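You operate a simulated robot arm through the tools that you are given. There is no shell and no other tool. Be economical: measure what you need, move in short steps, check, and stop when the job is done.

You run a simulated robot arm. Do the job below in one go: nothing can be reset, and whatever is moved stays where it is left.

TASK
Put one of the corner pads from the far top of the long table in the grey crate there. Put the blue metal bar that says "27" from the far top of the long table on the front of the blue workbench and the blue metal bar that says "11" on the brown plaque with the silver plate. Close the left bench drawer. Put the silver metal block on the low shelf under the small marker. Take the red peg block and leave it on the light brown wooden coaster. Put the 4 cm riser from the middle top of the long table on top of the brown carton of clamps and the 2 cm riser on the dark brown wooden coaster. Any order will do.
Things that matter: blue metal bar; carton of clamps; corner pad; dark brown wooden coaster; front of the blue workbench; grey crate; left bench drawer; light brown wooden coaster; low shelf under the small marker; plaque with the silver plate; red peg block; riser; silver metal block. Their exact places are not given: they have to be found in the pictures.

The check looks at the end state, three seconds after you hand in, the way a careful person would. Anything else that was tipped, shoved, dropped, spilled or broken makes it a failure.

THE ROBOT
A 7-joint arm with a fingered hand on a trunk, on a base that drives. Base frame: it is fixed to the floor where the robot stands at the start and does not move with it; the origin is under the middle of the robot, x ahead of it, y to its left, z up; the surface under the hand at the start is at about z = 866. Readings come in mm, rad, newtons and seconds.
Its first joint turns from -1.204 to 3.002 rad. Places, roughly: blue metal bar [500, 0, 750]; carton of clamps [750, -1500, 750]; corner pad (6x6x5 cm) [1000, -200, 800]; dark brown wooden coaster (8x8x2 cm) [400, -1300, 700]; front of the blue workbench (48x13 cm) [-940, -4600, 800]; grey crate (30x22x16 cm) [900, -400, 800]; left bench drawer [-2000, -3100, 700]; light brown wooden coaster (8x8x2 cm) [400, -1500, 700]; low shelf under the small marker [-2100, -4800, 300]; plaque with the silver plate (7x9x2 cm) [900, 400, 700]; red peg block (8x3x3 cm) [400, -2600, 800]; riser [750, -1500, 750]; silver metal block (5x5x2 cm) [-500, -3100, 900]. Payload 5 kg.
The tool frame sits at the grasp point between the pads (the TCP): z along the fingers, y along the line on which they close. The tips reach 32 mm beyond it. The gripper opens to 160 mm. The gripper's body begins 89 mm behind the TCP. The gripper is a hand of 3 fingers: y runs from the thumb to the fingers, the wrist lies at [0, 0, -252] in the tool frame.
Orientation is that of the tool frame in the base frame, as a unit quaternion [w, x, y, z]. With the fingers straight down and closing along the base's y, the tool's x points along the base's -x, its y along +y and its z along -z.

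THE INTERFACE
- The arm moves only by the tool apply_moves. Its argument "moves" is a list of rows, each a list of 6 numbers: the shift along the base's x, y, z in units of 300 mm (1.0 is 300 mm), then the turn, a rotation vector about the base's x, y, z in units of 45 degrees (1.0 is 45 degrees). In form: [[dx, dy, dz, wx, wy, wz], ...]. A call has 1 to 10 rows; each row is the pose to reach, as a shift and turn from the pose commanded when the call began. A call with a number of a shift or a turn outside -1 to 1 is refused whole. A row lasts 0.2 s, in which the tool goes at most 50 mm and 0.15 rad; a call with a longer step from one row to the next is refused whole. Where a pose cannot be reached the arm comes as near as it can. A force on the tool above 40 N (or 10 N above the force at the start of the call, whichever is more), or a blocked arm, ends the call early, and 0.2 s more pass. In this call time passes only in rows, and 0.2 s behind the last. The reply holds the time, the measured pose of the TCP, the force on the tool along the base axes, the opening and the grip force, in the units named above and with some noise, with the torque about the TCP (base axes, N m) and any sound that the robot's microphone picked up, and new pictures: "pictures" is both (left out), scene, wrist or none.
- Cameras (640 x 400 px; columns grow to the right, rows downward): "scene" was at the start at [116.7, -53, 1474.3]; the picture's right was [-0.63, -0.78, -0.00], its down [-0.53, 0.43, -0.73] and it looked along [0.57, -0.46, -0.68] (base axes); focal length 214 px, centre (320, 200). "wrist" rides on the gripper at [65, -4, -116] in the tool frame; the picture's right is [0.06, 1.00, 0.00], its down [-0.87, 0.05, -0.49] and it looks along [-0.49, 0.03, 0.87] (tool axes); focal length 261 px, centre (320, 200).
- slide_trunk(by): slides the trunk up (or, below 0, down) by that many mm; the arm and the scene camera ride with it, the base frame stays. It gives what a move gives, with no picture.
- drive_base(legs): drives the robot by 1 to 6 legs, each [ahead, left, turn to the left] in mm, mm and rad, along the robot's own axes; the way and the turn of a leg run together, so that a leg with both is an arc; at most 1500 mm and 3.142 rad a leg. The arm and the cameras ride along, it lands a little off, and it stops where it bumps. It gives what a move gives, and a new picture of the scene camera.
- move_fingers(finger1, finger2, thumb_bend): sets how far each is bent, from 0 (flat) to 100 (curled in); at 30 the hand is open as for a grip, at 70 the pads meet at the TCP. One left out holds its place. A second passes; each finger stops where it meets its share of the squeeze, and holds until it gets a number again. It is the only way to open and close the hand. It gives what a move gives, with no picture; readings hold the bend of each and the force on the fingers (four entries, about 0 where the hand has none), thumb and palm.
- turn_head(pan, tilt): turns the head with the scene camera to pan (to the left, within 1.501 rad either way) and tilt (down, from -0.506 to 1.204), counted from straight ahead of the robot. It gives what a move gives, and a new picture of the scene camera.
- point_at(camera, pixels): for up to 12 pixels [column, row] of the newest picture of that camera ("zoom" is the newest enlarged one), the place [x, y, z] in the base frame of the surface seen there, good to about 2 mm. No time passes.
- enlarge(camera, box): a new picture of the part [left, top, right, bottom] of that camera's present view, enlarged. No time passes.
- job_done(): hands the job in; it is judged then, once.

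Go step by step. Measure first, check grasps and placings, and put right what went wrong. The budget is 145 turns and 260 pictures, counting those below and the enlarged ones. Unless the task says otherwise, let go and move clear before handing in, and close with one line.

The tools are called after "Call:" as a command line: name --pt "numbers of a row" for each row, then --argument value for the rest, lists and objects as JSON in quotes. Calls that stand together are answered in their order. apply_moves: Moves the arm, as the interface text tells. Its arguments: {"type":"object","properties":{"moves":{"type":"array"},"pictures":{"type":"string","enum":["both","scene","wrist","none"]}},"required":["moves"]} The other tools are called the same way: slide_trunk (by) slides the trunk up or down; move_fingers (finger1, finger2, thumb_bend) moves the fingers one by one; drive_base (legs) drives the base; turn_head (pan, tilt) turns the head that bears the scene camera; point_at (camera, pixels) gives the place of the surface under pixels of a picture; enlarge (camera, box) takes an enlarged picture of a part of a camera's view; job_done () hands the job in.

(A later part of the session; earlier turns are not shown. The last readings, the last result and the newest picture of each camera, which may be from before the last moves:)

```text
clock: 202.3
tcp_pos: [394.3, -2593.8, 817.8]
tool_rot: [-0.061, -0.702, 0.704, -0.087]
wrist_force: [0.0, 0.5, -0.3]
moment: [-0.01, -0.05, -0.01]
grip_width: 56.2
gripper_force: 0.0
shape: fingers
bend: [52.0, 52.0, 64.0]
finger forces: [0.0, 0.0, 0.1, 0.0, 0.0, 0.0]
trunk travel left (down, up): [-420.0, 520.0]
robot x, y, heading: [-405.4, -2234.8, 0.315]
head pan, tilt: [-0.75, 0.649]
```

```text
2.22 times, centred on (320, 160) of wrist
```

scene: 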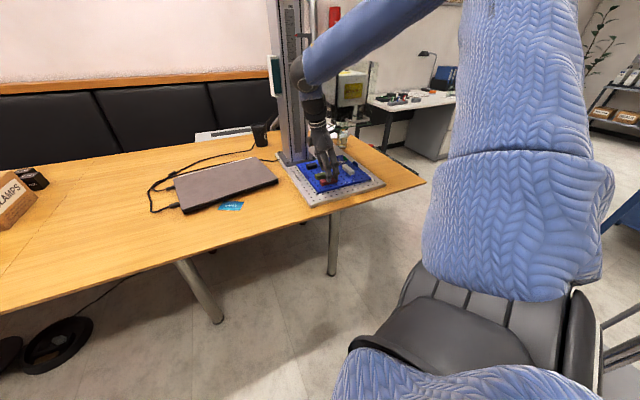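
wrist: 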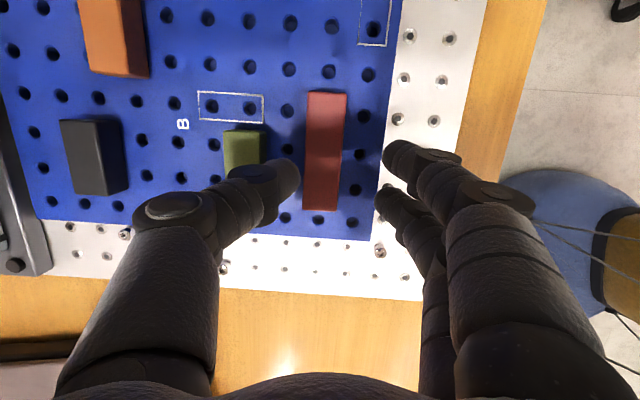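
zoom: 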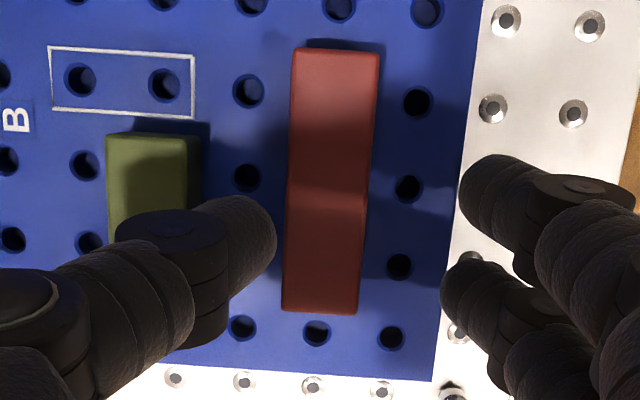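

Thumb is in the gap with no contact. Descend the last 9 mm and close.

Call:
apply_moves --pt "0 -0.01 -0.03 0 0 0" --pictures "none"

Call:
move_fingers --finger1 74 --finger2 74 --thumb_bend 74

Call:
apply_moves --pt "0 0 0.02 0 0 0" --pt "0 0 0.06 0 0 0" --pictures "wrist"

```text
clock: 202.7
tcp_pos: [394.3, -2595.6, 808.8]
tool_rot: [-0.061, -0.702, 0.704, -0.086]
wrist_force: [-0.2, -0.2, 0.3]
moment: [-0.01, -0.03, 0.04]
grip_width: 55.9
gripper_force: 0.0
shape: fingers
bend: [52.0, 52.0, 64.0]
finger forces: [0.1, 0.0, 0.1, 0.0, 0.2, 0.0]
trunk travel left (down, up): [-420.0, 520.0]
robot x, y, heading: [-409.1, -2234.9, 0.315]
head pan, tilt: [-0.75, 0.649]
```

```text
clock: 203.7
tcp_pos: [393.9, -2596.0, 809.7]
tool_rot: [-0.061, -0.702, 0.704, -0.088]
wrist_force: [-0.9, -1.3, -0.4]
moment: [-0.05, 0.02, 0.03]
grip_width: 28.1
gripper_force: 18.9
shape: fingers
bend: [70.0, 71.0, 68.0]
finger forces: [10.2, 9.3, 0.0, 0.0, 18.6, 0.0]
trunk travel left (down, up): [-420.0, 520.0]
robot x, y, heading: [-407.8, -2236.0, 0.314]
head pan, tilt: [-0.75, 0.649]
```

```text
clock: 204.3
tcp_pos: [392.6, -2596.7, 828.7]
tool_rot: [-0.061, -0.703, 0.703, -0.088]
wrist_force: [-0.3, -0.1, -1.9]
moment: [-0.03, -0.04, 0.03]
grip_width: 28.5
gripper_force: 18.8
shape: fingers
bend: [70.0, 71.0, 68.0]
finger forces: [9.7, 8.8, 0.1, 0.1, 18.8, 0.1]
trunk travel left (down, up): [-420.0, 520.0]
robot x, y, heading: [-410.4, -2238.3, 0.313]
head pan, tilt: [-0.75, 0.649]
```

wrist: 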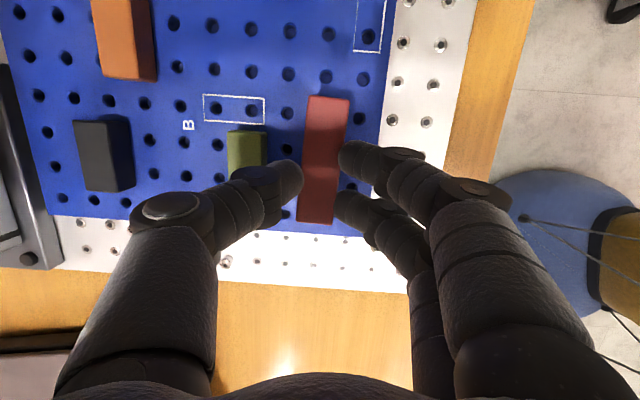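

The block is lifted (19 N). Move up a bit, then out toward the aisle.

Call:
apply_moves --pt "0 0.02 0.08 0 0 0" --pt "-0.05 0.06 0.16 0 0 0" --pt "-0.15 0.12 0.22 0 0 0" --pt "-0.27 0.17 0.26 0 0 0" --pt "-0.4 0.22 0.3 0 0 0" --pictures "both"

Call:
enlarge --camera "wrist" --box '[230, 80, 430, 260]'

```text
clock: 204.8
tcp_pos: [391.0, -2590.8, 855.9]
tool_rot: [-0.06, -0.703, 0.704, -0.086]
wrist_force: [14.7, -8.7, -12.7]
moment: [1.89, 2.22, 0.67]
grip_width: 28.4
gripper_force: 18.9
shape: fingers
bend: [70.0, 71.0, 68.0]
finger forces: [9.7, 8.9, 0.0, 0.0, 18.9, 0.1]
trunk travel left (down, up): [-420.0, 520.0]
robot x, y, heading: [-404.8, -2238.7, 0.315]
head pan, tilt: [-0.75, 0.649]
stopped in row 2: the force on the tool passed its limit at 105 N (the readings are from after the stop); the commanded pose is now the measured one
```

scene: 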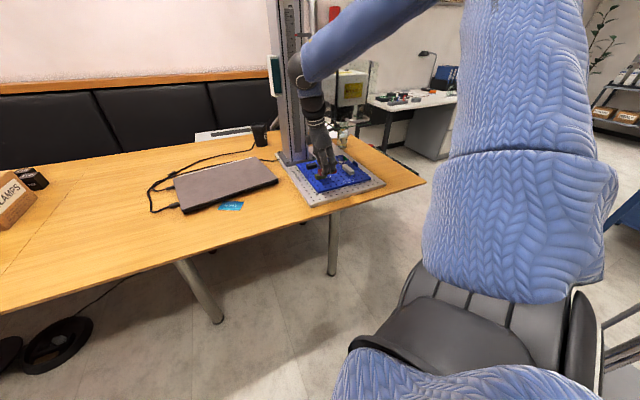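
wrist: 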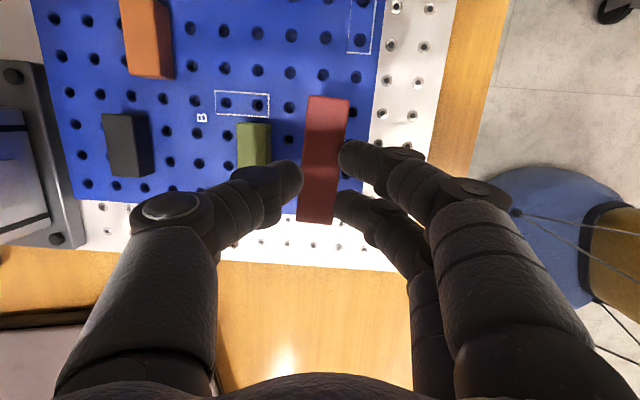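

```text
2.22 times, centred on (330, 170) of wrist
```

zoom: 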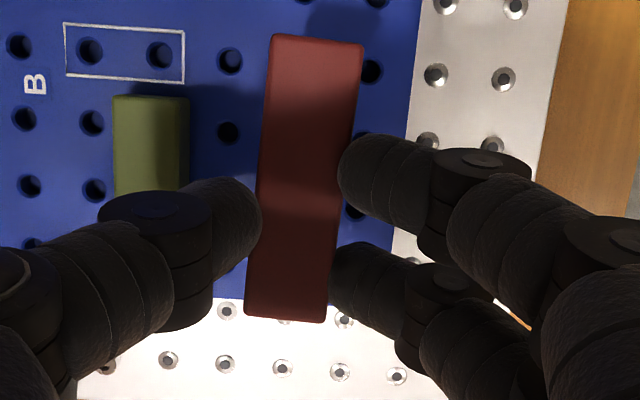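

The hand touched the shield from below (camera side). Ease down and out in +y/−x before going up.

Call:
apply_moves --pt "0 0.01 -0.05 0 0 0" --pt "-0.04 0.08 -0.055 0 0 0" --pt "-0.16 0.12 -0.055 0 0 0" --pt "-0.3 0.16 -0.05 0 0 0" --pt "-0.44 0.18 -0.04 0 0 0" --pt "-0.58 0.2 0.0 0 0 0" --pictures "both"

Call:
enlarge --camera "scene" --box '[240, 30, 420, 220]'

```text
clock: 206.2
tcp_pos: [212.8, -2529.0, 860.5]
tool_rot: [-0.06, -0.703, 0.704, -0.087]
wrist_force: [0.3, -0.7, 0.1]
moment: [-0.02, -0.06, -0.01]
grip_width: 28.4
gripper_force: 18.8
shape: fingers
bend: [70.0, 71.0, 68.0]
finger forces: [9.6, 9.0, 0.1, 0.1, 18.8, 0.0]
trunk travel left (down, up): [-420.0, 520.0]
robot x, y, heading: [-408.5, -2233.3, 0.311]
head pan, tilt: [-0.75, 0.649]
```

scene: 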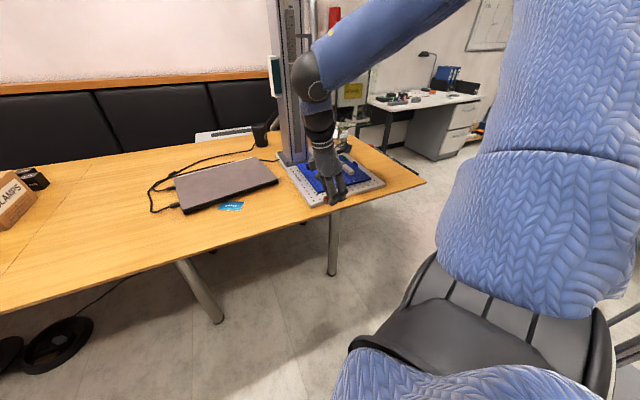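
wrist: 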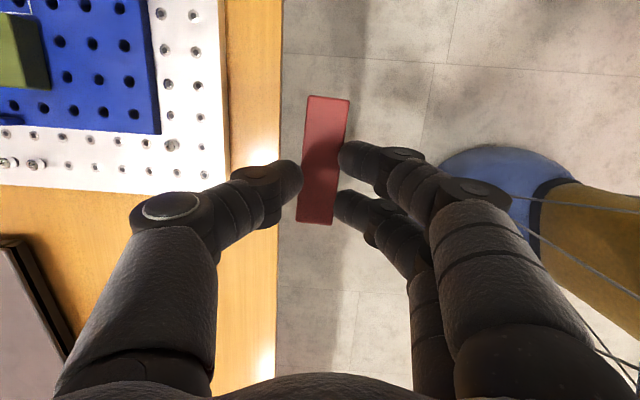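

```text
2.11 times, centred on (330, 125) of scene
```

zoom: 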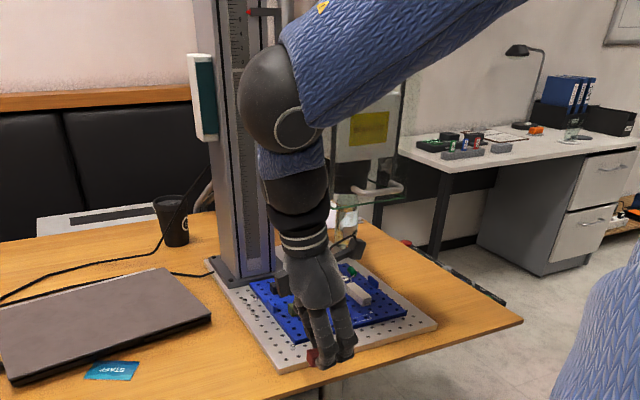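

Red block is out and the station looks intact. Raise a bit and drive along the table to the coasters.

Call:
apply_moves --pt "-0.05 0 0.15 0 0 0" --pt "-0.1 0 0.3 0 0 0" --pictures "none"

Call:
drive_base --legs '[[303, 943, 0]]'

Call:
turn_head --pan -0.6 --tilt 0.75

Call:
enlarge --camera "scene" --box '[180, 140, 400, 300]'

```text
clock: 206.8
tcp_pos: [184.5, -2529.3, 951.9]
tool_rot: [0.06, 0.703, -0.703, 0.087]
wrist_force: [-0.7, 0.2, 0.1]
moment: [0.03, -0.04, 0.01]
grip_width: 28.3
gripper_force: 19.3
shape: fingers
bend: [70.0, 71.0, 68.0]
finger forces: [9.8, 9.0, 0.0, 0.0, 18.9, 0.0]
trunk travel left (down, up): [-420.0, 520.0]
robot x, y, heading: [-406.2, -2238.3, 0.315]
head pan, tilt: [-0.75, 0.649]
```

```text
clock: 212.0
tcp_pos: [177.9, -1522.6, 950.6]
tool_rot: [0.061, 0.706, -0.7, 0.087]
wrist_force: [-0.6, 0.3, -0.5]
moment: [0.0, 0.01, 0.02]
grip_width: 28.2
gripper_force: 18.4
shape: fingers
bend: [70.0, 71.0, 68.0]
finger forces: [9.7, 8.8, 0.0, 0.0, 18.9, 0.0]
trunk travel left (down, up): [-420.0, 520.0]
robot x, y, heading: [-417.6, -1233.6, 0.323]
head pan, tilt: [-0.75, 0.649]
```

scene: 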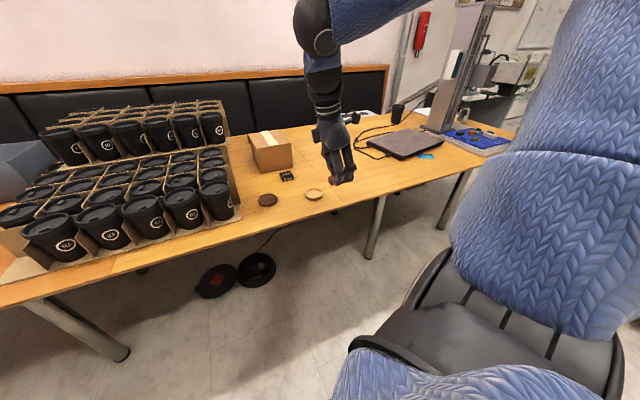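

```text
clock: 212.7
tcp_pos: [177.8, -1524.1, 950.7]
tool_rot: [0.06, 0.706, -0.701, 0.086]
wrist_force: [-0.2, -0.7, -0.5]
moment: [0.01, -0.03, 0.01]
grip_width: 28.0
gripper_force: 19.2
shape: fingers
bend: [70.0, 71.0, 68.0]
finger forces: [9.6, 8.8, 0.0, 0.0, 18.9, 0.0]
trunk travel left (down, up): [-420.0, 520.0]
robot x, y, heading: [-419.3, -1236.6, 0.323]
head pan, tilt: [-0.6, 0.75]
```

scene: 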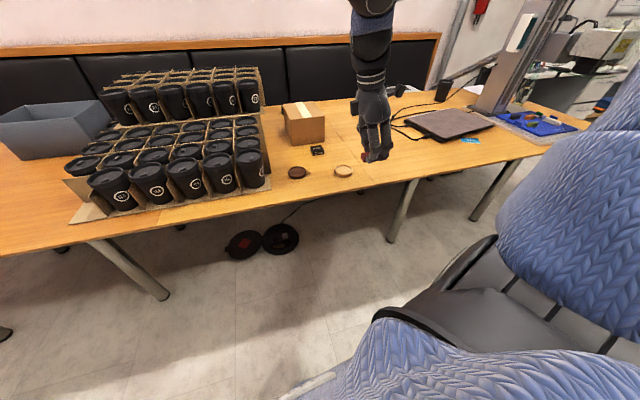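

```text
2.50 times, centred on (290, 220) of scene
```

zoom: 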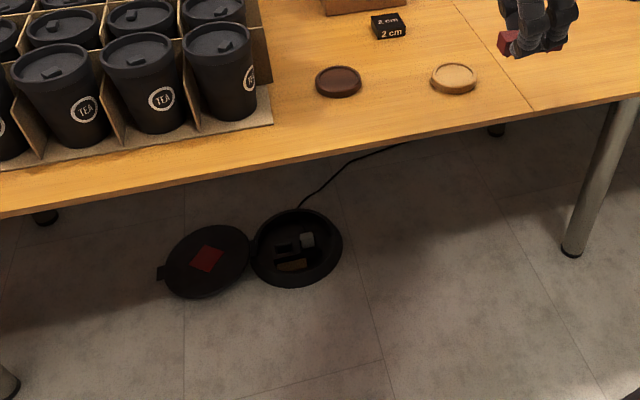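

Both coasters are visible; measure them, the risers and the carton.

Call:
point_at --camera "zoom" --pixels '[[453, 75], [433, 77], [475, 74], [453, 64], [454, 92], [338, 78], [318, 80], [359, 76], [338, 68], [388, 20], [390, 30], [453, 84]]'

Call:
enlarge --camera "scene" --box '[260, 80, 400, 190]'

```text
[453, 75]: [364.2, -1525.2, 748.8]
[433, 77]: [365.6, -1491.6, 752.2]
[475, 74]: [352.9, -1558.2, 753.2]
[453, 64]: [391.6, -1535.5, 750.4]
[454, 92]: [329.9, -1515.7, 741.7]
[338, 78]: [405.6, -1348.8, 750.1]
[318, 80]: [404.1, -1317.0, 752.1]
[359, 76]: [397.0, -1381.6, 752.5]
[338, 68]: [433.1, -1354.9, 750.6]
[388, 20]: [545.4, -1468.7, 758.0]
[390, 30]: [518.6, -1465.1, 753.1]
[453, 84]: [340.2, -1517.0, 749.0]
```

```text
3.64 times, centred on (330, 135) of scene
```

zoom: 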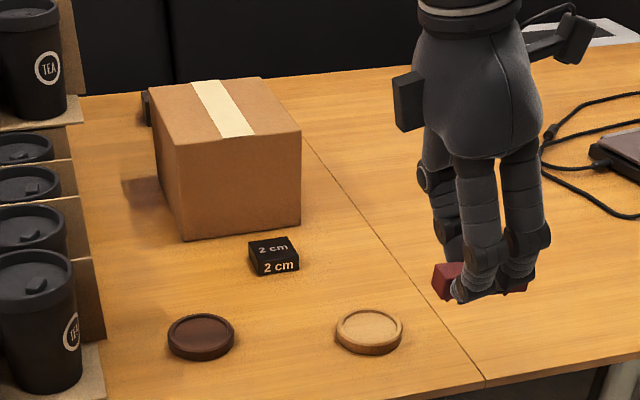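

Light coaster centre ≈(360,−1525), rim z≈752; dark one ≈(402,−1349). Carry the block above the light coaster.

Call:
apply_moves --pt "0.12 0.01 -0.05 0 0 0" --pt "0.26 0.02 -0.1 0 0 0" --pt "0.4 0.03 -0.15 0 0 0" --pt "0.52 0.04 -0.22 0 0 0" --pt "0.607 0.047 -0.32 0 0 0" --pt "0.607 0.047 -0.4 0 0 0" --pictures "both"

Call:
point_at --camera "wrist" --pixels '[[306, 110], [345, 110], [305, 215], [328, 215], [322, 160]]'

```text
clock: 214.1
tcp_pos: [363.4, -1510.1, 829.0]
tool_rot: [0.06, 0.706, -0.701, 0.086]
wrist_force: [0.3, 0.7, -0.9]
moment: [-0.02, 0.01, -0.03]
grip_width: 28.1
gripper_force: 18.5
shape: fingers
bend: [70.0, 71.0, 68.0]
finger forces: [9.7, 8.9, 0.0, 0.0, 18.9, 0.1]
trunk travel left (down, up): [-420.0, 520.0]
robot x, y, heading: [-414.7, -1233.6, 0.324]
head pan, tilt: [-0.6, 0.75]
```

scene: 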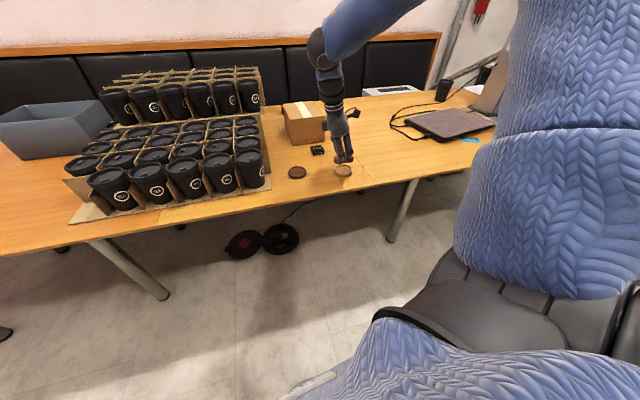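
wrist: 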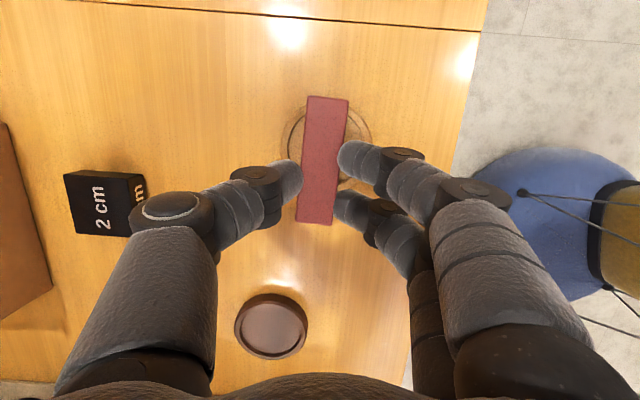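

```text
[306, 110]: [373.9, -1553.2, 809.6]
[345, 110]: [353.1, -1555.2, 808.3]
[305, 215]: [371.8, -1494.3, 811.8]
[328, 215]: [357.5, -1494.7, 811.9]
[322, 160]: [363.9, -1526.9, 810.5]
```

Block centre ≈(363,−1525). Verify the coaster's outline from here.

Call:
point_at --camera "wrist" --pixels '[[290, 140], [368, 135], [350, 105], [298, 115], [335, 183], [365, 120], [293, 155], [287, 138], [371, 135]]'

```text
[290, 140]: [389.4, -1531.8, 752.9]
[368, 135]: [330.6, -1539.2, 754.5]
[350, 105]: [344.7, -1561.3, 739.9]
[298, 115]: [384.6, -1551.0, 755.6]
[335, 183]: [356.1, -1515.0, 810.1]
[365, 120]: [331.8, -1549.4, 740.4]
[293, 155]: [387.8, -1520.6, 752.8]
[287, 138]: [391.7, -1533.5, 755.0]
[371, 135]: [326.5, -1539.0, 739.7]
```

Coaster centre ≈(360.5,−1526). Lower in small steps until contact.

Call:
apply_moves --pt "-0.008 0 -0.05 0 0 0" --pt "-0.008 -0.003 -0.085 0 0 0" --pictures "wrist"

```text
clock: 214.7
tcp_pos: [359.6, -1511.3, 805.9]
tool_rot: [0.06, 0.705, -0.702, 0.086]
wrist_force: [-0.2, 0.7, -0.9]
moment: [0.01, 0.01, -0.01]
grip_width: 28.0
gripper_force: 19.0
shape: fingers
bend: [70.0, 71.0, 68.0]
finger forces: [9.7, 8.9, 0.0, 0.1, 18.9, 0.0]
trunk travel left (down, up): [-420.0, 520.0]
robot x, y, heading: [-421.4, -1235.1, 0.323]
head pan, tilt: [-0.6, 0.75]
```

wrist: 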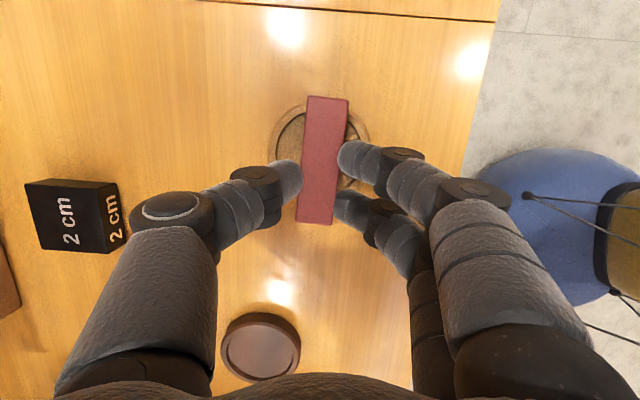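

Call:
apply_moves --pt "0 0 -0.014 0 0 0" --pt "0 0 -0.025 0 0 0" --pictures "none"

Call:
apply_moves --pt "0 0 -0.01 0 0 0" --pictures "wrist"

Call:
point_at --camera "wrist" --pixels '[[306, 110], [345, 110], [305, 215], [328, 215], [322, 160]]'

```text
clock: 215.3
tcp_pos: [357.3, -1511.5, 800.3]
tool_rot: [0.059, 0.705, -0.701, 0.088]
wrist_force: [0.2, -3.7, 32.4]
moment: [-0.29, -0.19, 0.01]
grip_width: 27.7
gripper_force: 24.6
shape: fingers
bend: [72.0, 72.0, 68.0]
finger forces: [14.1, 10.4, 0.0, 0.0, 24.9, 0.0]
trunk travel left (down, up): [-420.0, 520.0]
robot x, y, heading: [-417.7, -1234.0, 0.321]
head pan, tilt: [-0.6, 0.75]
```

```text
clock: 215.7
tcp_pos: [358.0, -1511.7, 791.8]
tool_rot: [0.061, 0.705, -0.701, 0.085]
wrist_force: [0.3, -2.6, 9.0]
moment: [-0.48, 0.02, -0.08]
grip_width: 24.1
gripper_force: 16.9
shape: fingers
bend: [72.0, 72.0, 68.0]
finger forces: [8.6, 8.3, 0.1, 0.0, 16.7, 0.0]
trunk travel left (down, up): [-420.0, 520.0]
robot x, y, heading: [-418.0, -1237.5, 0.321]
head pan, tilt: [-0.6, 0.75]
```

wrist: 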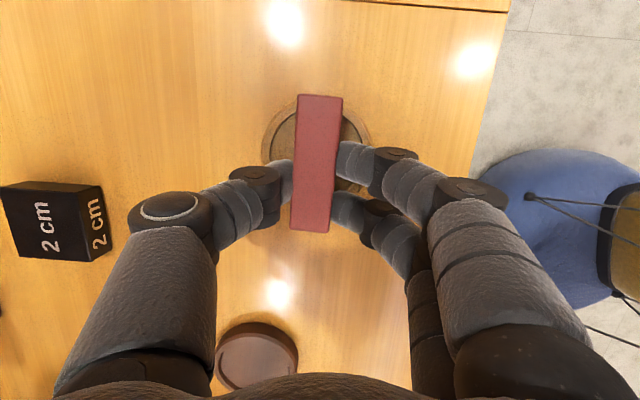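

```text
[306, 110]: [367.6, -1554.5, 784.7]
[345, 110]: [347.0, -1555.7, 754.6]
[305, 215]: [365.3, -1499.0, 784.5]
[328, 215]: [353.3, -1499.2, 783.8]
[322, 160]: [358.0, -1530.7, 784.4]
```

Contact: the block's top is level at 784.5 on the coaster. Release and lift.

Call:
move_fingers --finger1 64 --finger2 64 --thumb_bend 62

Call:
apply_moves --pt "0 0 0.04 0 0 0" --pt "0 0.0 0.15 0 0 0" --pt "0 0.0 0.3 0 0 0" --pt "0 0.05 0.45 0.1 0 0" --pictures "both"

Call:
enlarge --camera "wrist" --box '[220, 20, 420, 200]'

```text
clock: 216.7
tcp_pos: [358.4, -1512.2, 795.3]
tool_rot: [0.06, 0.706, -0.7, 0.086]
wrist_force: [0.8, 2.0, 5.0]
moment: [0.09, 0.01, -0.05]
grip_width: 35.9
gripper_force: 2.4
shape: fingers
bend: [64.0, 67.0, 62.0]
finger forces: [0.1, 4.7, 0.0, 0.0, 0.1, 0.0]
trunk travel left (down, up): [-420.0, 520.0]
robot x, y, heading: [-413.5, -1235.5, 0.321]
head pan, tilt: [-0.6, 0.75]
```

```text
clock: 217.7
tcp_pos: [355.5, -1499.5, 930.7]
tool_rot: [0.033, 0.707, -0.704, 0.059]
wrist_force: [0.8, -0.1, 0.2]
moment: [0.01, 0.02, -0.04]
grip_width: 35.9
gripper_force: 0.1
shape: fingers
bend: [64.0, 64.0, 62.0]
finger forces: [0.0, 0.0, 0.0, 0.0, 0.0, 0.0]
trunk travel left (down, up): [-420.0, 520.0]
robot x, y, heading: [-414.5, -1234.4, 0.327]
head pan, tilt: [-0.6, 0.75]
```

scene: 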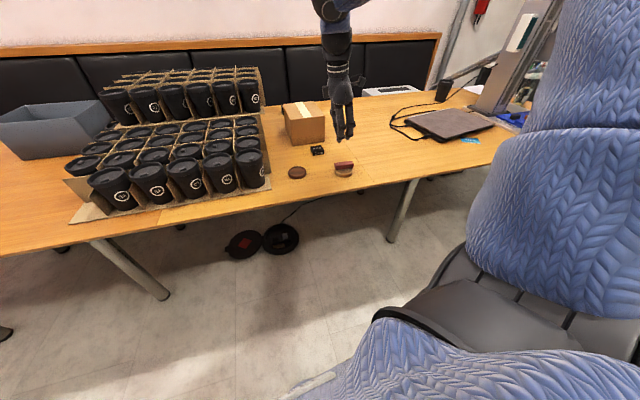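
wrist: 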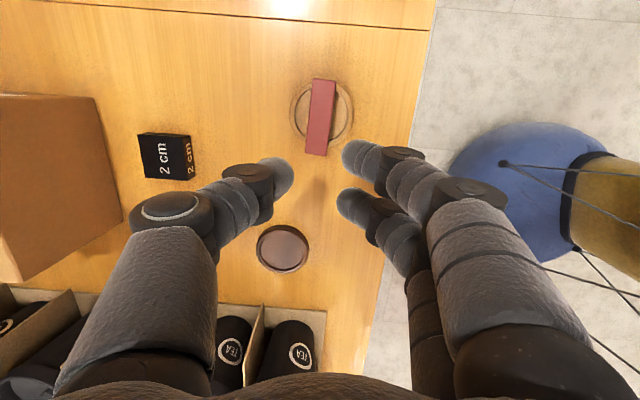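

```text
2.22 times, centred on (320, 110) of wrist
```

zoom: 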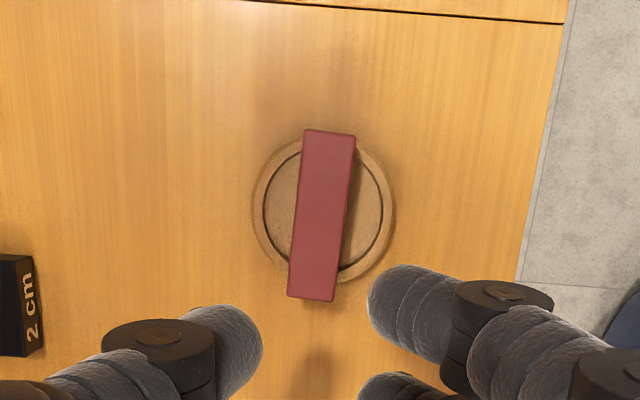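

The red block rests level on the coaster. Now the 2 cm riser: measure it, and look behind the carton.

Call:
enlarge --camera "wrist" --box '[110, 100, 230, 210]'

Call:
point_at --camera "wrist" --pixels '[[140, 137], [180, 136], [185, 175], [148, 177], [190, 155], [283, 227], [258, 250], [307, 250], [283, 270], [165, 157]]'

Call:
enlarge --camera "scene" --box '[265, 80, 365, 160]'

```text
3.64 times, centred on (170, 155) of wrist
```

zoom: 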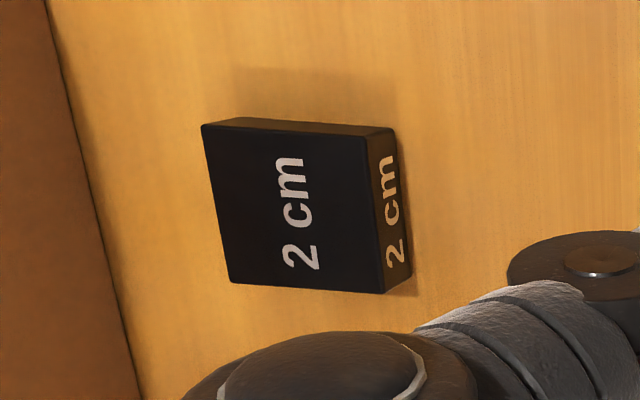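

```text
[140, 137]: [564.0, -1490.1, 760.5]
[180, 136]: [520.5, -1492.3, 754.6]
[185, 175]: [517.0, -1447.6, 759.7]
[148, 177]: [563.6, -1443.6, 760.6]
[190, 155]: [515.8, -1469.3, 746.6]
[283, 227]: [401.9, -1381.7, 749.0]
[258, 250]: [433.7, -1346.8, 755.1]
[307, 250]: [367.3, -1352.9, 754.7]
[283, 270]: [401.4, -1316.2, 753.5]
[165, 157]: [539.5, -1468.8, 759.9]
```

```text
5.00 times, centred on (315, 120) of scene
```

zoom: 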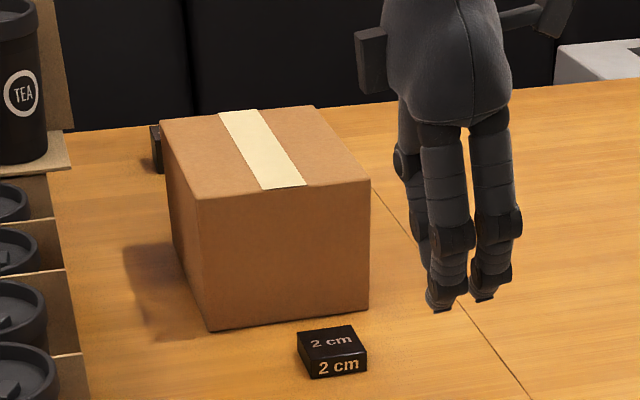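

2 cm riser: centre (541,−1468), 50×48, top 760. Straighten the hand and rotate it to close along y, moving above the riser.

Call:
apply_moves --pt "0 0 0.03 0.166 0.047 0" --pictures "none"

Call:
apply_moves --pt "0.05 0.01 0 0 0 -0.16" --pt "0.1 0.02 0 0 0 -0.32" --pt "0.15 0.03 0 0 0 -0.48" --pt "0.2 0.04 0 0 0 -0.64" --pt "0.25 0.05 0 0 0 -0.8" --pt "0.3 0.06 0 0 0 -0.98" --pictures "none"

Call:
apply_moves --pt "0.05 0.01 0 0 0 -0.16" --pt "0.1 0.02 0 0 0 -0.32" --pt "0.15 0.03 0 0 0 -0.48" --pt "0.2 0.04 0 0 0 -0.64" --pt "0.25 0.05 0 0 0 -0.8" --pt "0.3 0.05 0 0 0 -0.98" --pictures "both"

```text
clock: 218.1
tcp_pos: [356.2, -1499.3, 939.2]
tool_rot: [-0.001, 0.709, -0.706, -0.002]
wrist_force: [0.2, -0.5, -0.9]
moment: [-0.04, 0.04, 0.01]
grip_width: 35.9
gripper_force: 0.1
shape: fingers
bend: [64.0, 64.0, 62.0]
finger forces: [0.1, 0.0, 0.0, 0.0, 0.0, 0.1]
trunk travel left (down, up): [-420.0, 520.0]
robot x, y, heading: [-418.7, -1237.0, 0.321]
head pan, tilt: [-0.6, 0.75]
```

```text
clock: 219.5
tcp_pos: [448.3, -1478.5, 939.1]
tool_rot: [0.0, -0.391, 0.92, 0.0]
wrist_force: [-0.6, 0.4, -0.1]
moment: [0.03, 0.0, -0.02]
grip_width: 36.2
gripper_force: 0.0
shape: fingers
bend: [64.0, 64.0, 62.0]
finger forces: [0.0, 0.0, 0.0, 0.0, 0.0, 0.0]
trunk travel left (down, up): [-420.0, 520.0]
robot x, y, heading: [-415.9, -1235.1, 0.323]
head pan, tilt: [-0.6, 0.75]
```

```text
clock: 220.9
tcp_pos: [538.9, -1461.1, 938.6]
tool_rot: [0.0, -0.017, 1.0, 0.0]
wrist_force: [0.8, -0.1, 0.2]
moment: [-0.02, 0.03, -0.01]
grip_width: 36.0
gripper_force: 0.1
shape: fingers
bend: [64.0, 64.0, 62.0]
finger forces: [0.0, 0.1, 0.0, 0.0, 0.0, 0.0]
trunk travel left (down, up): [-420.0, 520.0]
robot x, y, heading: [-417.1, -1233.0, 0.322]
head pan, tilt: [-0.6, 0.75]
```

scene: 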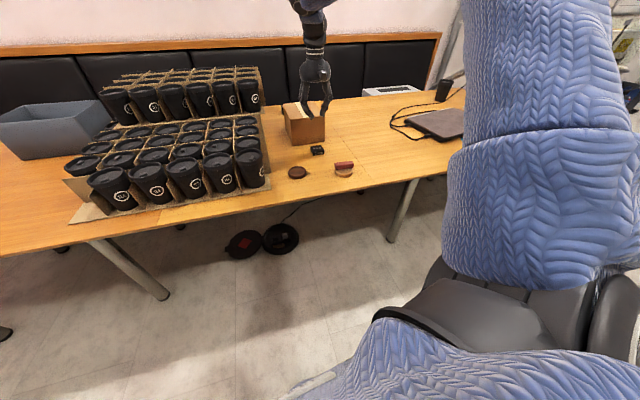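
wrist: 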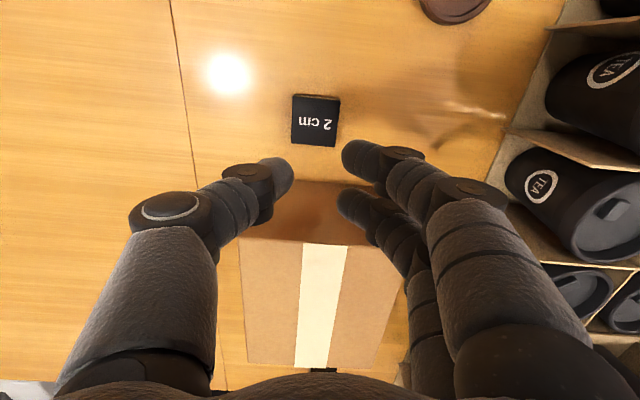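

Measure the carton's front edge for clearance and the riser's yaw.

Call:
point_at --camera "wrist" --pixels '[[242, 240], [300, 243], [370, 247], [330, 355], [378, 365], [250, 360], [293, 97], [338, 99], [334, 146], [293, 143], [300, 200], [325, 372]]'

```text
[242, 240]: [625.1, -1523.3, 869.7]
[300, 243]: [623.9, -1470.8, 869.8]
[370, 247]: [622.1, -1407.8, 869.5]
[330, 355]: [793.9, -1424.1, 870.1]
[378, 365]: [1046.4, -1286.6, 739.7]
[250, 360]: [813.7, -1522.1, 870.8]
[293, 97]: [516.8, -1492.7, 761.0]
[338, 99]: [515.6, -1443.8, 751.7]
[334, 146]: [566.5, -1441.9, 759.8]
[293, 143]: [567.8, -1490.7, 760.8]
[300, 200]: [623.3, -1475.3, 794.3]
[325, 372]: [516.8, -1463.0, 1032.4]
```

Clearance to the carton (x≥623) is fine. Open, descend and grip.

Call:
move_fingers --finger1 50 --finger2 50 --thumb_bend 50

Call:
apply_moves --pt "0.01 -0.02 -0.15 0 0 0" --pt "0.01 -0.02 -0.3 0 0 0" --pt "0.01 -0.02 -0.45 0 0 0" --pt "0.01 -0.02 -0.528 0 0 0" --pictures "none"

Call:
move_fingers --finger1 70 --finger2 70 --thumb_bend 70

Call:
apply_moves --pt "0 0 0.03 0 0 0" --pt "0 0 0.15 0 0 0" --pt "0 0 0.3 0 0 0" --pictures "wrist"

```text
clock: 221.9
tcp_pos: [538.5, -1461.5, 938.4]
tool_rot: [0.002, -0.018, 1.0, 0.0]
wrist_force: [-0.3, -0.1, -0.2]
moment: [-0.03, -0.02, -0.03]
grip_width: 86.7
gripper_force: 0.0
shape: fingers
bend: [50.0, 50.0, 50.0]
finger forces: [0.0, 0.0, 0.0, 0.1, 0.1, 0.1]
trunk travel left (down, up): [-420.0, 520.0]
robot x, y, heading: [-417.5, -1235.9, 0.318]
head pan, tilt: [-0.6, 0.75]
```

```text
clock: 222.9
tcp_pos: [538.0, -1468.5, 780.7]
tool_rot: [0.002, -0.018, 1.0, 0.0]
wrist_force: [-0.3, 0.0, 8.7]
moment: [0.18, 0.07, 0.02]
grip_width: 87.0
gripper_force: 4.5
shape: fingers
bend: [50.0, 50.0, 50.0]
finger forces: [4.3, 2.0, 0.0, 0.0, 2.6, 0.0]
trunk travel left (down, up): [-420.0, 520.0]
robot x, y, heading: [-416.0, -1234.3, 0.326]
head pan, tilt: [-0.6, 0.75]
```

```text
clock: 223.9
tcp_pos: [537.7, -1470.5, 779.3]
tool_rot: [0.002, -0.019, 1.0, 0.0]
wrist_force: [0.2, 2.8, 3.4]
moment: [0.26, 0.02, -0.02]
grip_width: 55.7
gripper_force: 23.8
shape: fingers
bend: [59.0, 59.0, 63.0]
finger forces: [13.5, 13.1, 0.0, 0.1, 21.2, 0.0]
trunk travel left (down, up): [-420.0, 520.0]
robot x, y, heading: [-415.7, -1237.3, 0.321]
head pan, tilt: [-0.6, 0.75]
```

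```text
clock: 224.7
tcp_pos: [537.6, -1469.0, 868.6]
tool_rot: [0.0, -0.019, 1.0, -0.001]
wrist_force: [-0.6, 0.7, -1.1]
moment: [-0.01, 0.01, 0.03]
grip_width: 55.4
gripper_force: 21.3
shape: fingers
bend: [59.0, 59.0, 63.0]
finger forces: [10.6, 10.7, 0.1, 0.1, 21.4, 0.0]
trunk travel left (down, up): [-420.0, 520.0]
robot x, y, heading: [-414.1, -1232.4, 0.323]
head pan, tilt: [-0.6, 0.75]
```

wrist: 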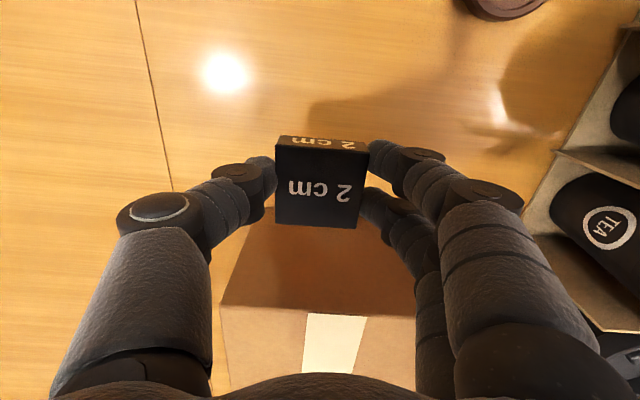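

Riser held. Before placing, measure the cups/cardboard edge next to the dark coaster.

Call:
point_at --camera "scene" --pixels '[[268, 180], [262, 188], [265, 165], [258, 150], [262, 100], [266, 140], [297, 172], [285, 173], [308, 172]]'

Call:
apply_moves --pt "-0.08 0.06 0.05 0 0 0" --pt "-0.16 0.13 0.05 0 0 0" --pt "-0.24 0.2 0.05 0 0 0" --pt "-0.32 0.27 0.05 0 0 0" --pt "-0.4 0.34 0.05 0 0 0" --pt "-0.468 0.4 0.05 0 0 0" --pictures "both"

```text
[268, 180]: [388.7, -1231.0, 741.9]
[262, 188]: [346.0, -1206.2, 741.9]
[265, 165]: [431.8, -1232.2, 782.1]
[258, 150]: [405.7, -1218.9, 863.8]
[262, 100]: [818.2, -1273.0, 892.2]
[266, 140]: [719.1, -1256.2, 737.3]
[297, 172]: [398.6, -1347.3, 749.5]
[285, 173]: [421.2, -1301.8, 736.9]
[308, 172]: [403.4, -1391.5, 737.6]
```

```text
clock: 226.1
tcp_pos: [400.9, -1348.5, 884.5]
tool_rot: [0.001, -0.018, 1.0, -0.001]
wrist_force: [0.2, 0.3, -1.9]
moment: [-0.03, 0.02, -0.02]
grip_width: 55.5
gripper_force: 21.3
shape: fingers
bend: [59.0, 59.0, 63.0]
finger forces: [10.6, 10.7, 0.0, 0.1, 21.3, 0.0]
trunk travel left (down, up): [-420.0, 520.0]
robot x, y, heading: [-419.1, -1232.1, 0.32]
head pan, tilt: [-0.6, 0.75]
```

scene: 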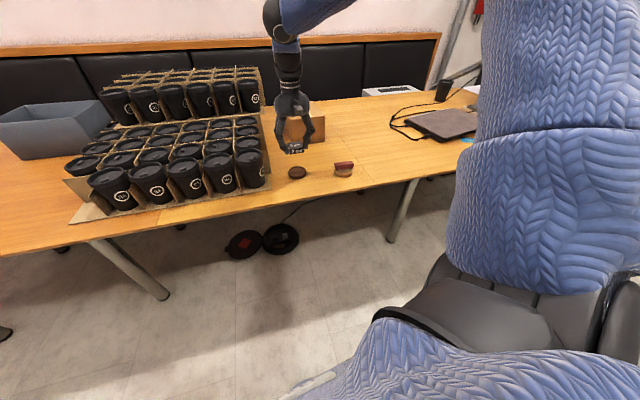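
wrist: 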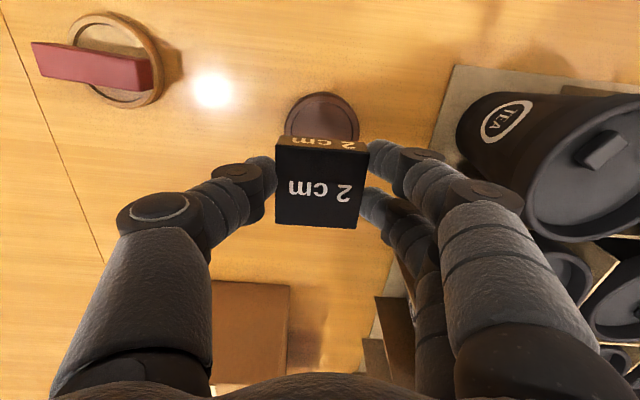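

Cups begin at y≥−1232; about 30 mm of clearance. Lower to just above the coaster.

Call:
apply_moves --pt "-0.008 0 -0.12 0 0 0" --pt "-0.008 0 -0.24 0 0 0" --pt "-0.008 0 -0.286 0 0 0" --pictures "wrist"

Call:
point_at --camera "wrist" --pixels '[[280, 152], [363, 158], [355, 222], [280, 220], [320, 90], [320, 185], [270, 130], [370, 130]]'

```text
clock: 226.9
tcp_pos: [399.2, -1348.5, 798.0]
tool_rot: [0.001, -0.019, 1.0, 0.0]
wrist_force: [-0.6, -0.1, -1.3]
moment: [0.01, 0.01, 0.02]
grip_width: 55.6
gripper_force: 21.6
shape: fingers
bend: [59.0, 59.0, 63.0]
finger forces: [10.6, 10.7, 0.1, 0.0, 21.4, 0.0]
trunk travel left (down, up): [-420.0, 520.0]
robot x, y, heading: [-413.0, -1236.2, 0.318]
head pan, tilt: [-0.6, 0.75]
```

wrist: 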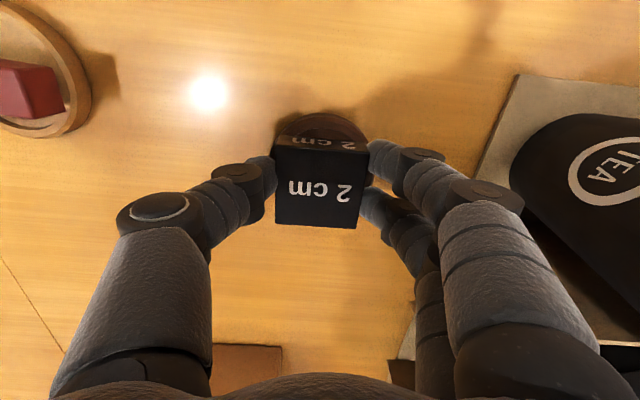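

```text
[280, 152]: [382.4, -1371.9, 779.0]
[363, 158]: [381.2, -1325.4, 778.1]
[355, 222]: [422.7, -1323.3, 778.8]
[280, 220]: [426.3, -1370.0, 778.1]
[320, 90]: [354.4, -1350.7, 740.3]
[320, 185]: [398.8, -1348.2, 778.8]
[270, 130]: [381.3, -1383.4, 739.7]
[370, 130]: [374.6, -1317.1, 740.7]
```

Riser centre (403,−1348) vs coaster (400.5,−1349). Nudge, lower 3 mm, release, lift.

Call:
apply_moves --pt "-0.007 0 -0.01 0 0 0" --pictures "none"

Call:
move_fingers --finger1 55 --finger2 55 --thumb_bend 57

Call:
apply_moves --pt "0 0 0.03 0 0 0" --pt "0 0 0.15 0 0 0" --pt "0 0 0.3 0 0 0" --pt "0 0 0.45 0 0 0" --pt "0 0 0.6 0 0 0" --pictures "both"

Call:
point_at --camera "wrist" --pixels '[[300, 110], [340, 110], [320, 100], [320, 125]]'

```text
clock: 227.3
tcp_pos: [397.2, -1349.1, 795.2]
tool_rot: [0.001, -0.018, 1.0, -0.001]
wrist_force: [-0.7, 0.4, -1.4]
moment: [-0.01, 0.03, -0.02]
grip_width: 55.6
gripper_force: 20.8
shape: fingers
bend: [59.0, 59.0, 63.0]
finger forces: [10.5, 10.7, 0.0, 0.0, 21.3, 0.0]
trunk travel left (down, up): [-420.0, 520.0]
robot x, y, heading: [-417.3, -1236.3, 0.321]
head pan, tilt: [-0.6, 0.75]
```

```text
clock: 228.3
tcp_pos: [395.1, -1348.1, 795.5]
tool_rot: [0.001, -0.018, 1.0, -0.001]
wrist_force: [-0.4, 0.5, -0.7]
moment: [0.04, -0.01, -0.03]
grip_width: 64.9
gripper_force: 0.2
shape: fingers
bend: [55.0, 55.0, 56.0]
finger forces: [0.3, 0.1, 0.0, 0.0, 0.1, 0.0]
trunk travel left (down, up): [-420.0, 520.0]
robot x, y, heading: [-416.5, -1234.3, 0.322]
head pan, tilt: [-0.6, 0.75]
```

```text
clock: 229.5
tcp_pos: [396.0, -1343.5, 980.3]
tool_rot: [0.001, -0.018, 1.0, -0.001]
wrist_force: [-0.4, 0.1, -0.2]
moment: [0.01, 0.04, 0.02]
grip_width: 65.3
gripper_force: 0.1
shape: fingers
bend: [55.0, 55.0, 56.0]
finger forces: [0.0, 0.1, 0.0, 0.0, 0.0, 0.1]
trunk travel left (down, up): [-420.0, 520.0]
robot x, y, heading: [-418.6, -1237.3, 0.323]
head pan, tilt: [-0.6, 0.75]
```

scene: 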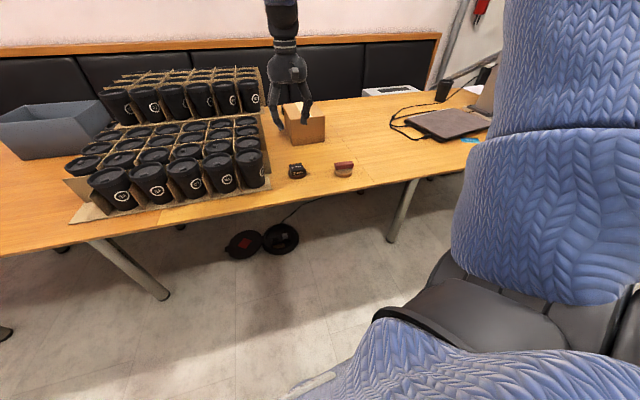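
wrist: 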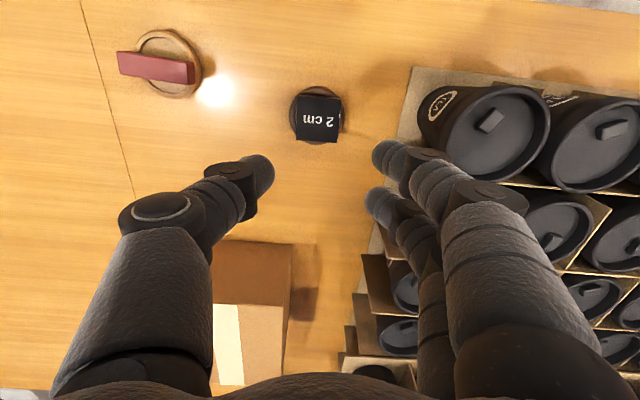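

```text
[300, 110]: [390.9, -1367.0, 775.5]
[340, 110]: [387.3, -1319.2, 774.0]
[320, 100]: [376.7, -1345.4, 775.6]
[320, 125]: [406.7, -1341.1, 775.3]
```

The 2 cm riser sits level on the dark coaster. Now find the 4 cm riser behind the carton: raise, check floor obstacles and drive closer.

Call:
slide_trunk --by 230

Call:
point_at --camera "scene" --pixels '[[243, 258], [262, 245], [280, 256], [240, 235], [298, 235], [160, 298], [390, 240], [255, 75], [240, 85]]'

```text
clock: 231.9
tcp_pos: [395.9, -1343.8, 1208.0]
tool_rot: [0.001, -0.018, 1.0, -0.001]
wrist_force: [-1.8, 0.2, -0.8]
moment: [0.04, -0.01, -0.01]
grip_width: 65.0
gripper_force: 0.1
shape: fingers
bend: [55.0, 55.0, 56.0]
finger forces: [0.0, 0.0, 0.0, 0.0, 0.0, 0.1]
trunk travel left (down, up): [-650.0, 290.0]
robot x, y, heading: [-419.0, -1235.8, 0.322]
head pan, tilt: [-0.6, 0.75]
```

```text
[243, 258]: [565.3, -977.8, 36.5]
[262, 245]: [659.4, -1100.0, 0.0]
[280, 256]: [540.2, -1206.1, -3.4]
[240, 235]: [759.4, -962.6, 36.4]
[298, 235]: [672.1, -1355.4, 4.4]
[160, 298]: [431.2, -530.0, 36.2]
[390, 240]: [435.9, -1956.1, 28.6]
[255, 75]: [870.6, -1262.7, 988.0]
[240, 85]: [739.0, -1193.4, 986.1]
```

Floor is clear to x≈430. Drive +x by 420 and look with both cameras.

Call:
drive_base --legs '[[398, -133, 0]]'

Call:
apply_moves --pt "-0.05 -0.15 0 0 0 0" --pt "-0.1 -0.3 0 0 0 0" --pt "-0.15 -0.45 0 0 0 0" --pictures "both"

```text
clock: 234.5
tcp_pos: [808.6, -1341.1, 1208.2]
tool_rot: [0.0, -0.02, 1.0, 0.0]
wrist_force: [-0.3, -0.2, 0.1]
moment: [0.01, 0.07, -0.01]
grip_width: 65.1
gripper_force: 0.0
shape: fingers
bend: [55.0, 55.0, 56.0]
finger forces: [0.0, 0.0, 0.0, 0.0, 0.0, 0.0]
trunk travel left (down, up): [-650.0, 290.0]
robot x, y, heading: [-8.1, -1234.5, 0.325]
head pan, tilt: [-0.6, 0.75]
```

scene: 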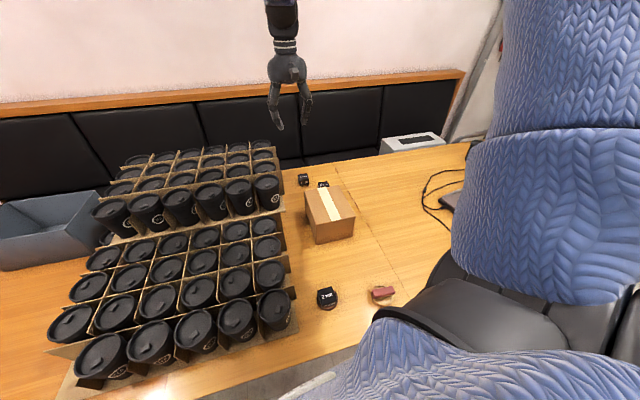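

```text
clock: 235.3
tcp_pos: [760.6, -1478.3, 1213.4]
tool_rot: [0.002, -0.02, 1.0, 0.0]
wrist_force: [0.4, -0.3, 0.7]
moment: [0.08, -0.05, -0.01]
grip_width: 65.1
gripper_force: 0.1
shape: fingers
bend: [55.0, 55.0, 56.0]
finger forces: [0.0, 0.1, 0.1, 0.1, 0.0, 0.0]
trunk travel left (down, up): [-650.0, 290.0]
robot x, y, heading: [-5.2, -1236.6, 0.321]
head pan, tilt: [-0.6, 0.75]
```

scene: 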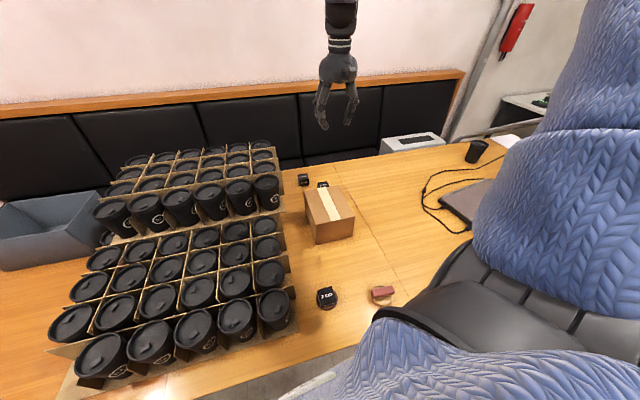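
wrist: 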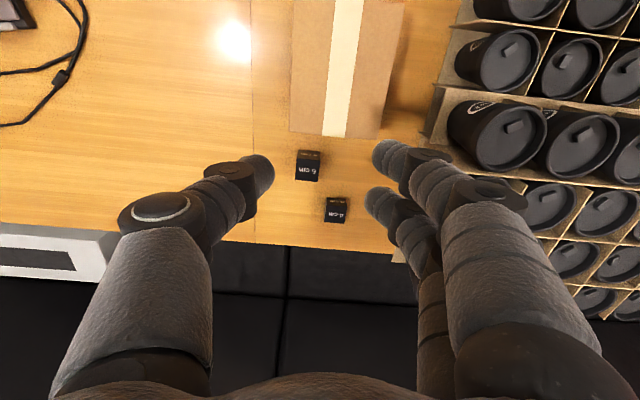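

Two risers behind the carton at (308,165) and (337,209); read labels.

Call:
enlarge --camera "wrist" --box '[270, 120, 390, 240]'

Call:
point_at --camera "wrist" --pixels '[[299, 157], [319, 160], [318, 180], [298, 179], [328, 203], [347, 205], [346, 220], [327, 219], [345, 135], [300, 130], [375, 137], [390, 235]]'

```text
3.33 times, centred on (330, 180) of wrist
```

zoom: 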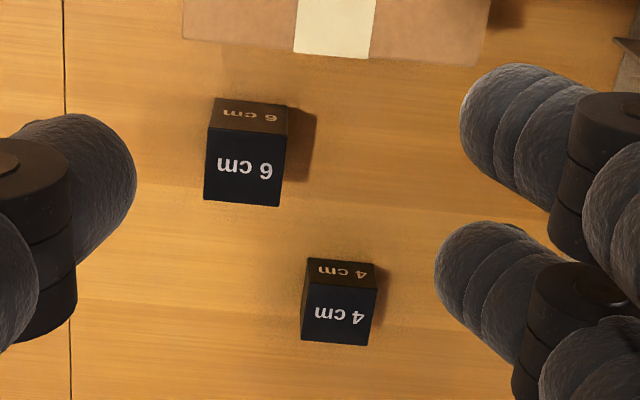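

```text
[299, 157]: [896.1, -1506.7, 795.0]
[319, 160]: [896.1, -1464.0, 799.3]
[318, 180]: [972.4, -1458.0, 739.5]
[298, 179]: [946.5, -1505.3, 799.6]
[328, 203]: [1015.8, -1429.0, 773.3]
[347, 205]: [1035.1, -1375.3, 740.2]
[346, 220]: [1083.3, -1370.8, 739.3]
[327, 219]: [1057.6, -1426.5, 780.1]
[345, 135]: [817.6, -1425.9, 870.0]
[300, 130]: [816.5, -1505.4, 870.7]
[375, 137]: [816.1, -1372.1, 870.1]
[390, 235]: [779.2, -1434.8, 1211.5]
```

Call:
point_at --camera "zoom" --pixels '[[309, 288], [373, 292], [365, 343], [304, 338], [340, 315], [312, 262], [372, 268], [260, 205], [210, 30], [480, 60]]'

```text
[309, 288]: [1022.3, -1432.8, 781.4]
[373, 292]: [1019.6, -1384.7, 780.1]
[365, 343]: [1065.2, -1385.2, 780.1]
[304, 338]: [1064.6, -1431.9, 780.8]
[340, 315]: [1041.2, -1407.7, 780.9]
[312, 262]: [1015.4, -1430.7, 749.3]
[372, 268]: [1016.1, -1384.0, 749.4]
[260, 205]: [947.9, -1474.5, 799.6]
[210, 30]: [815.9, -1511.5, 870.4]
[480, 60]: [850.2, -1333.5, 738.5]
```

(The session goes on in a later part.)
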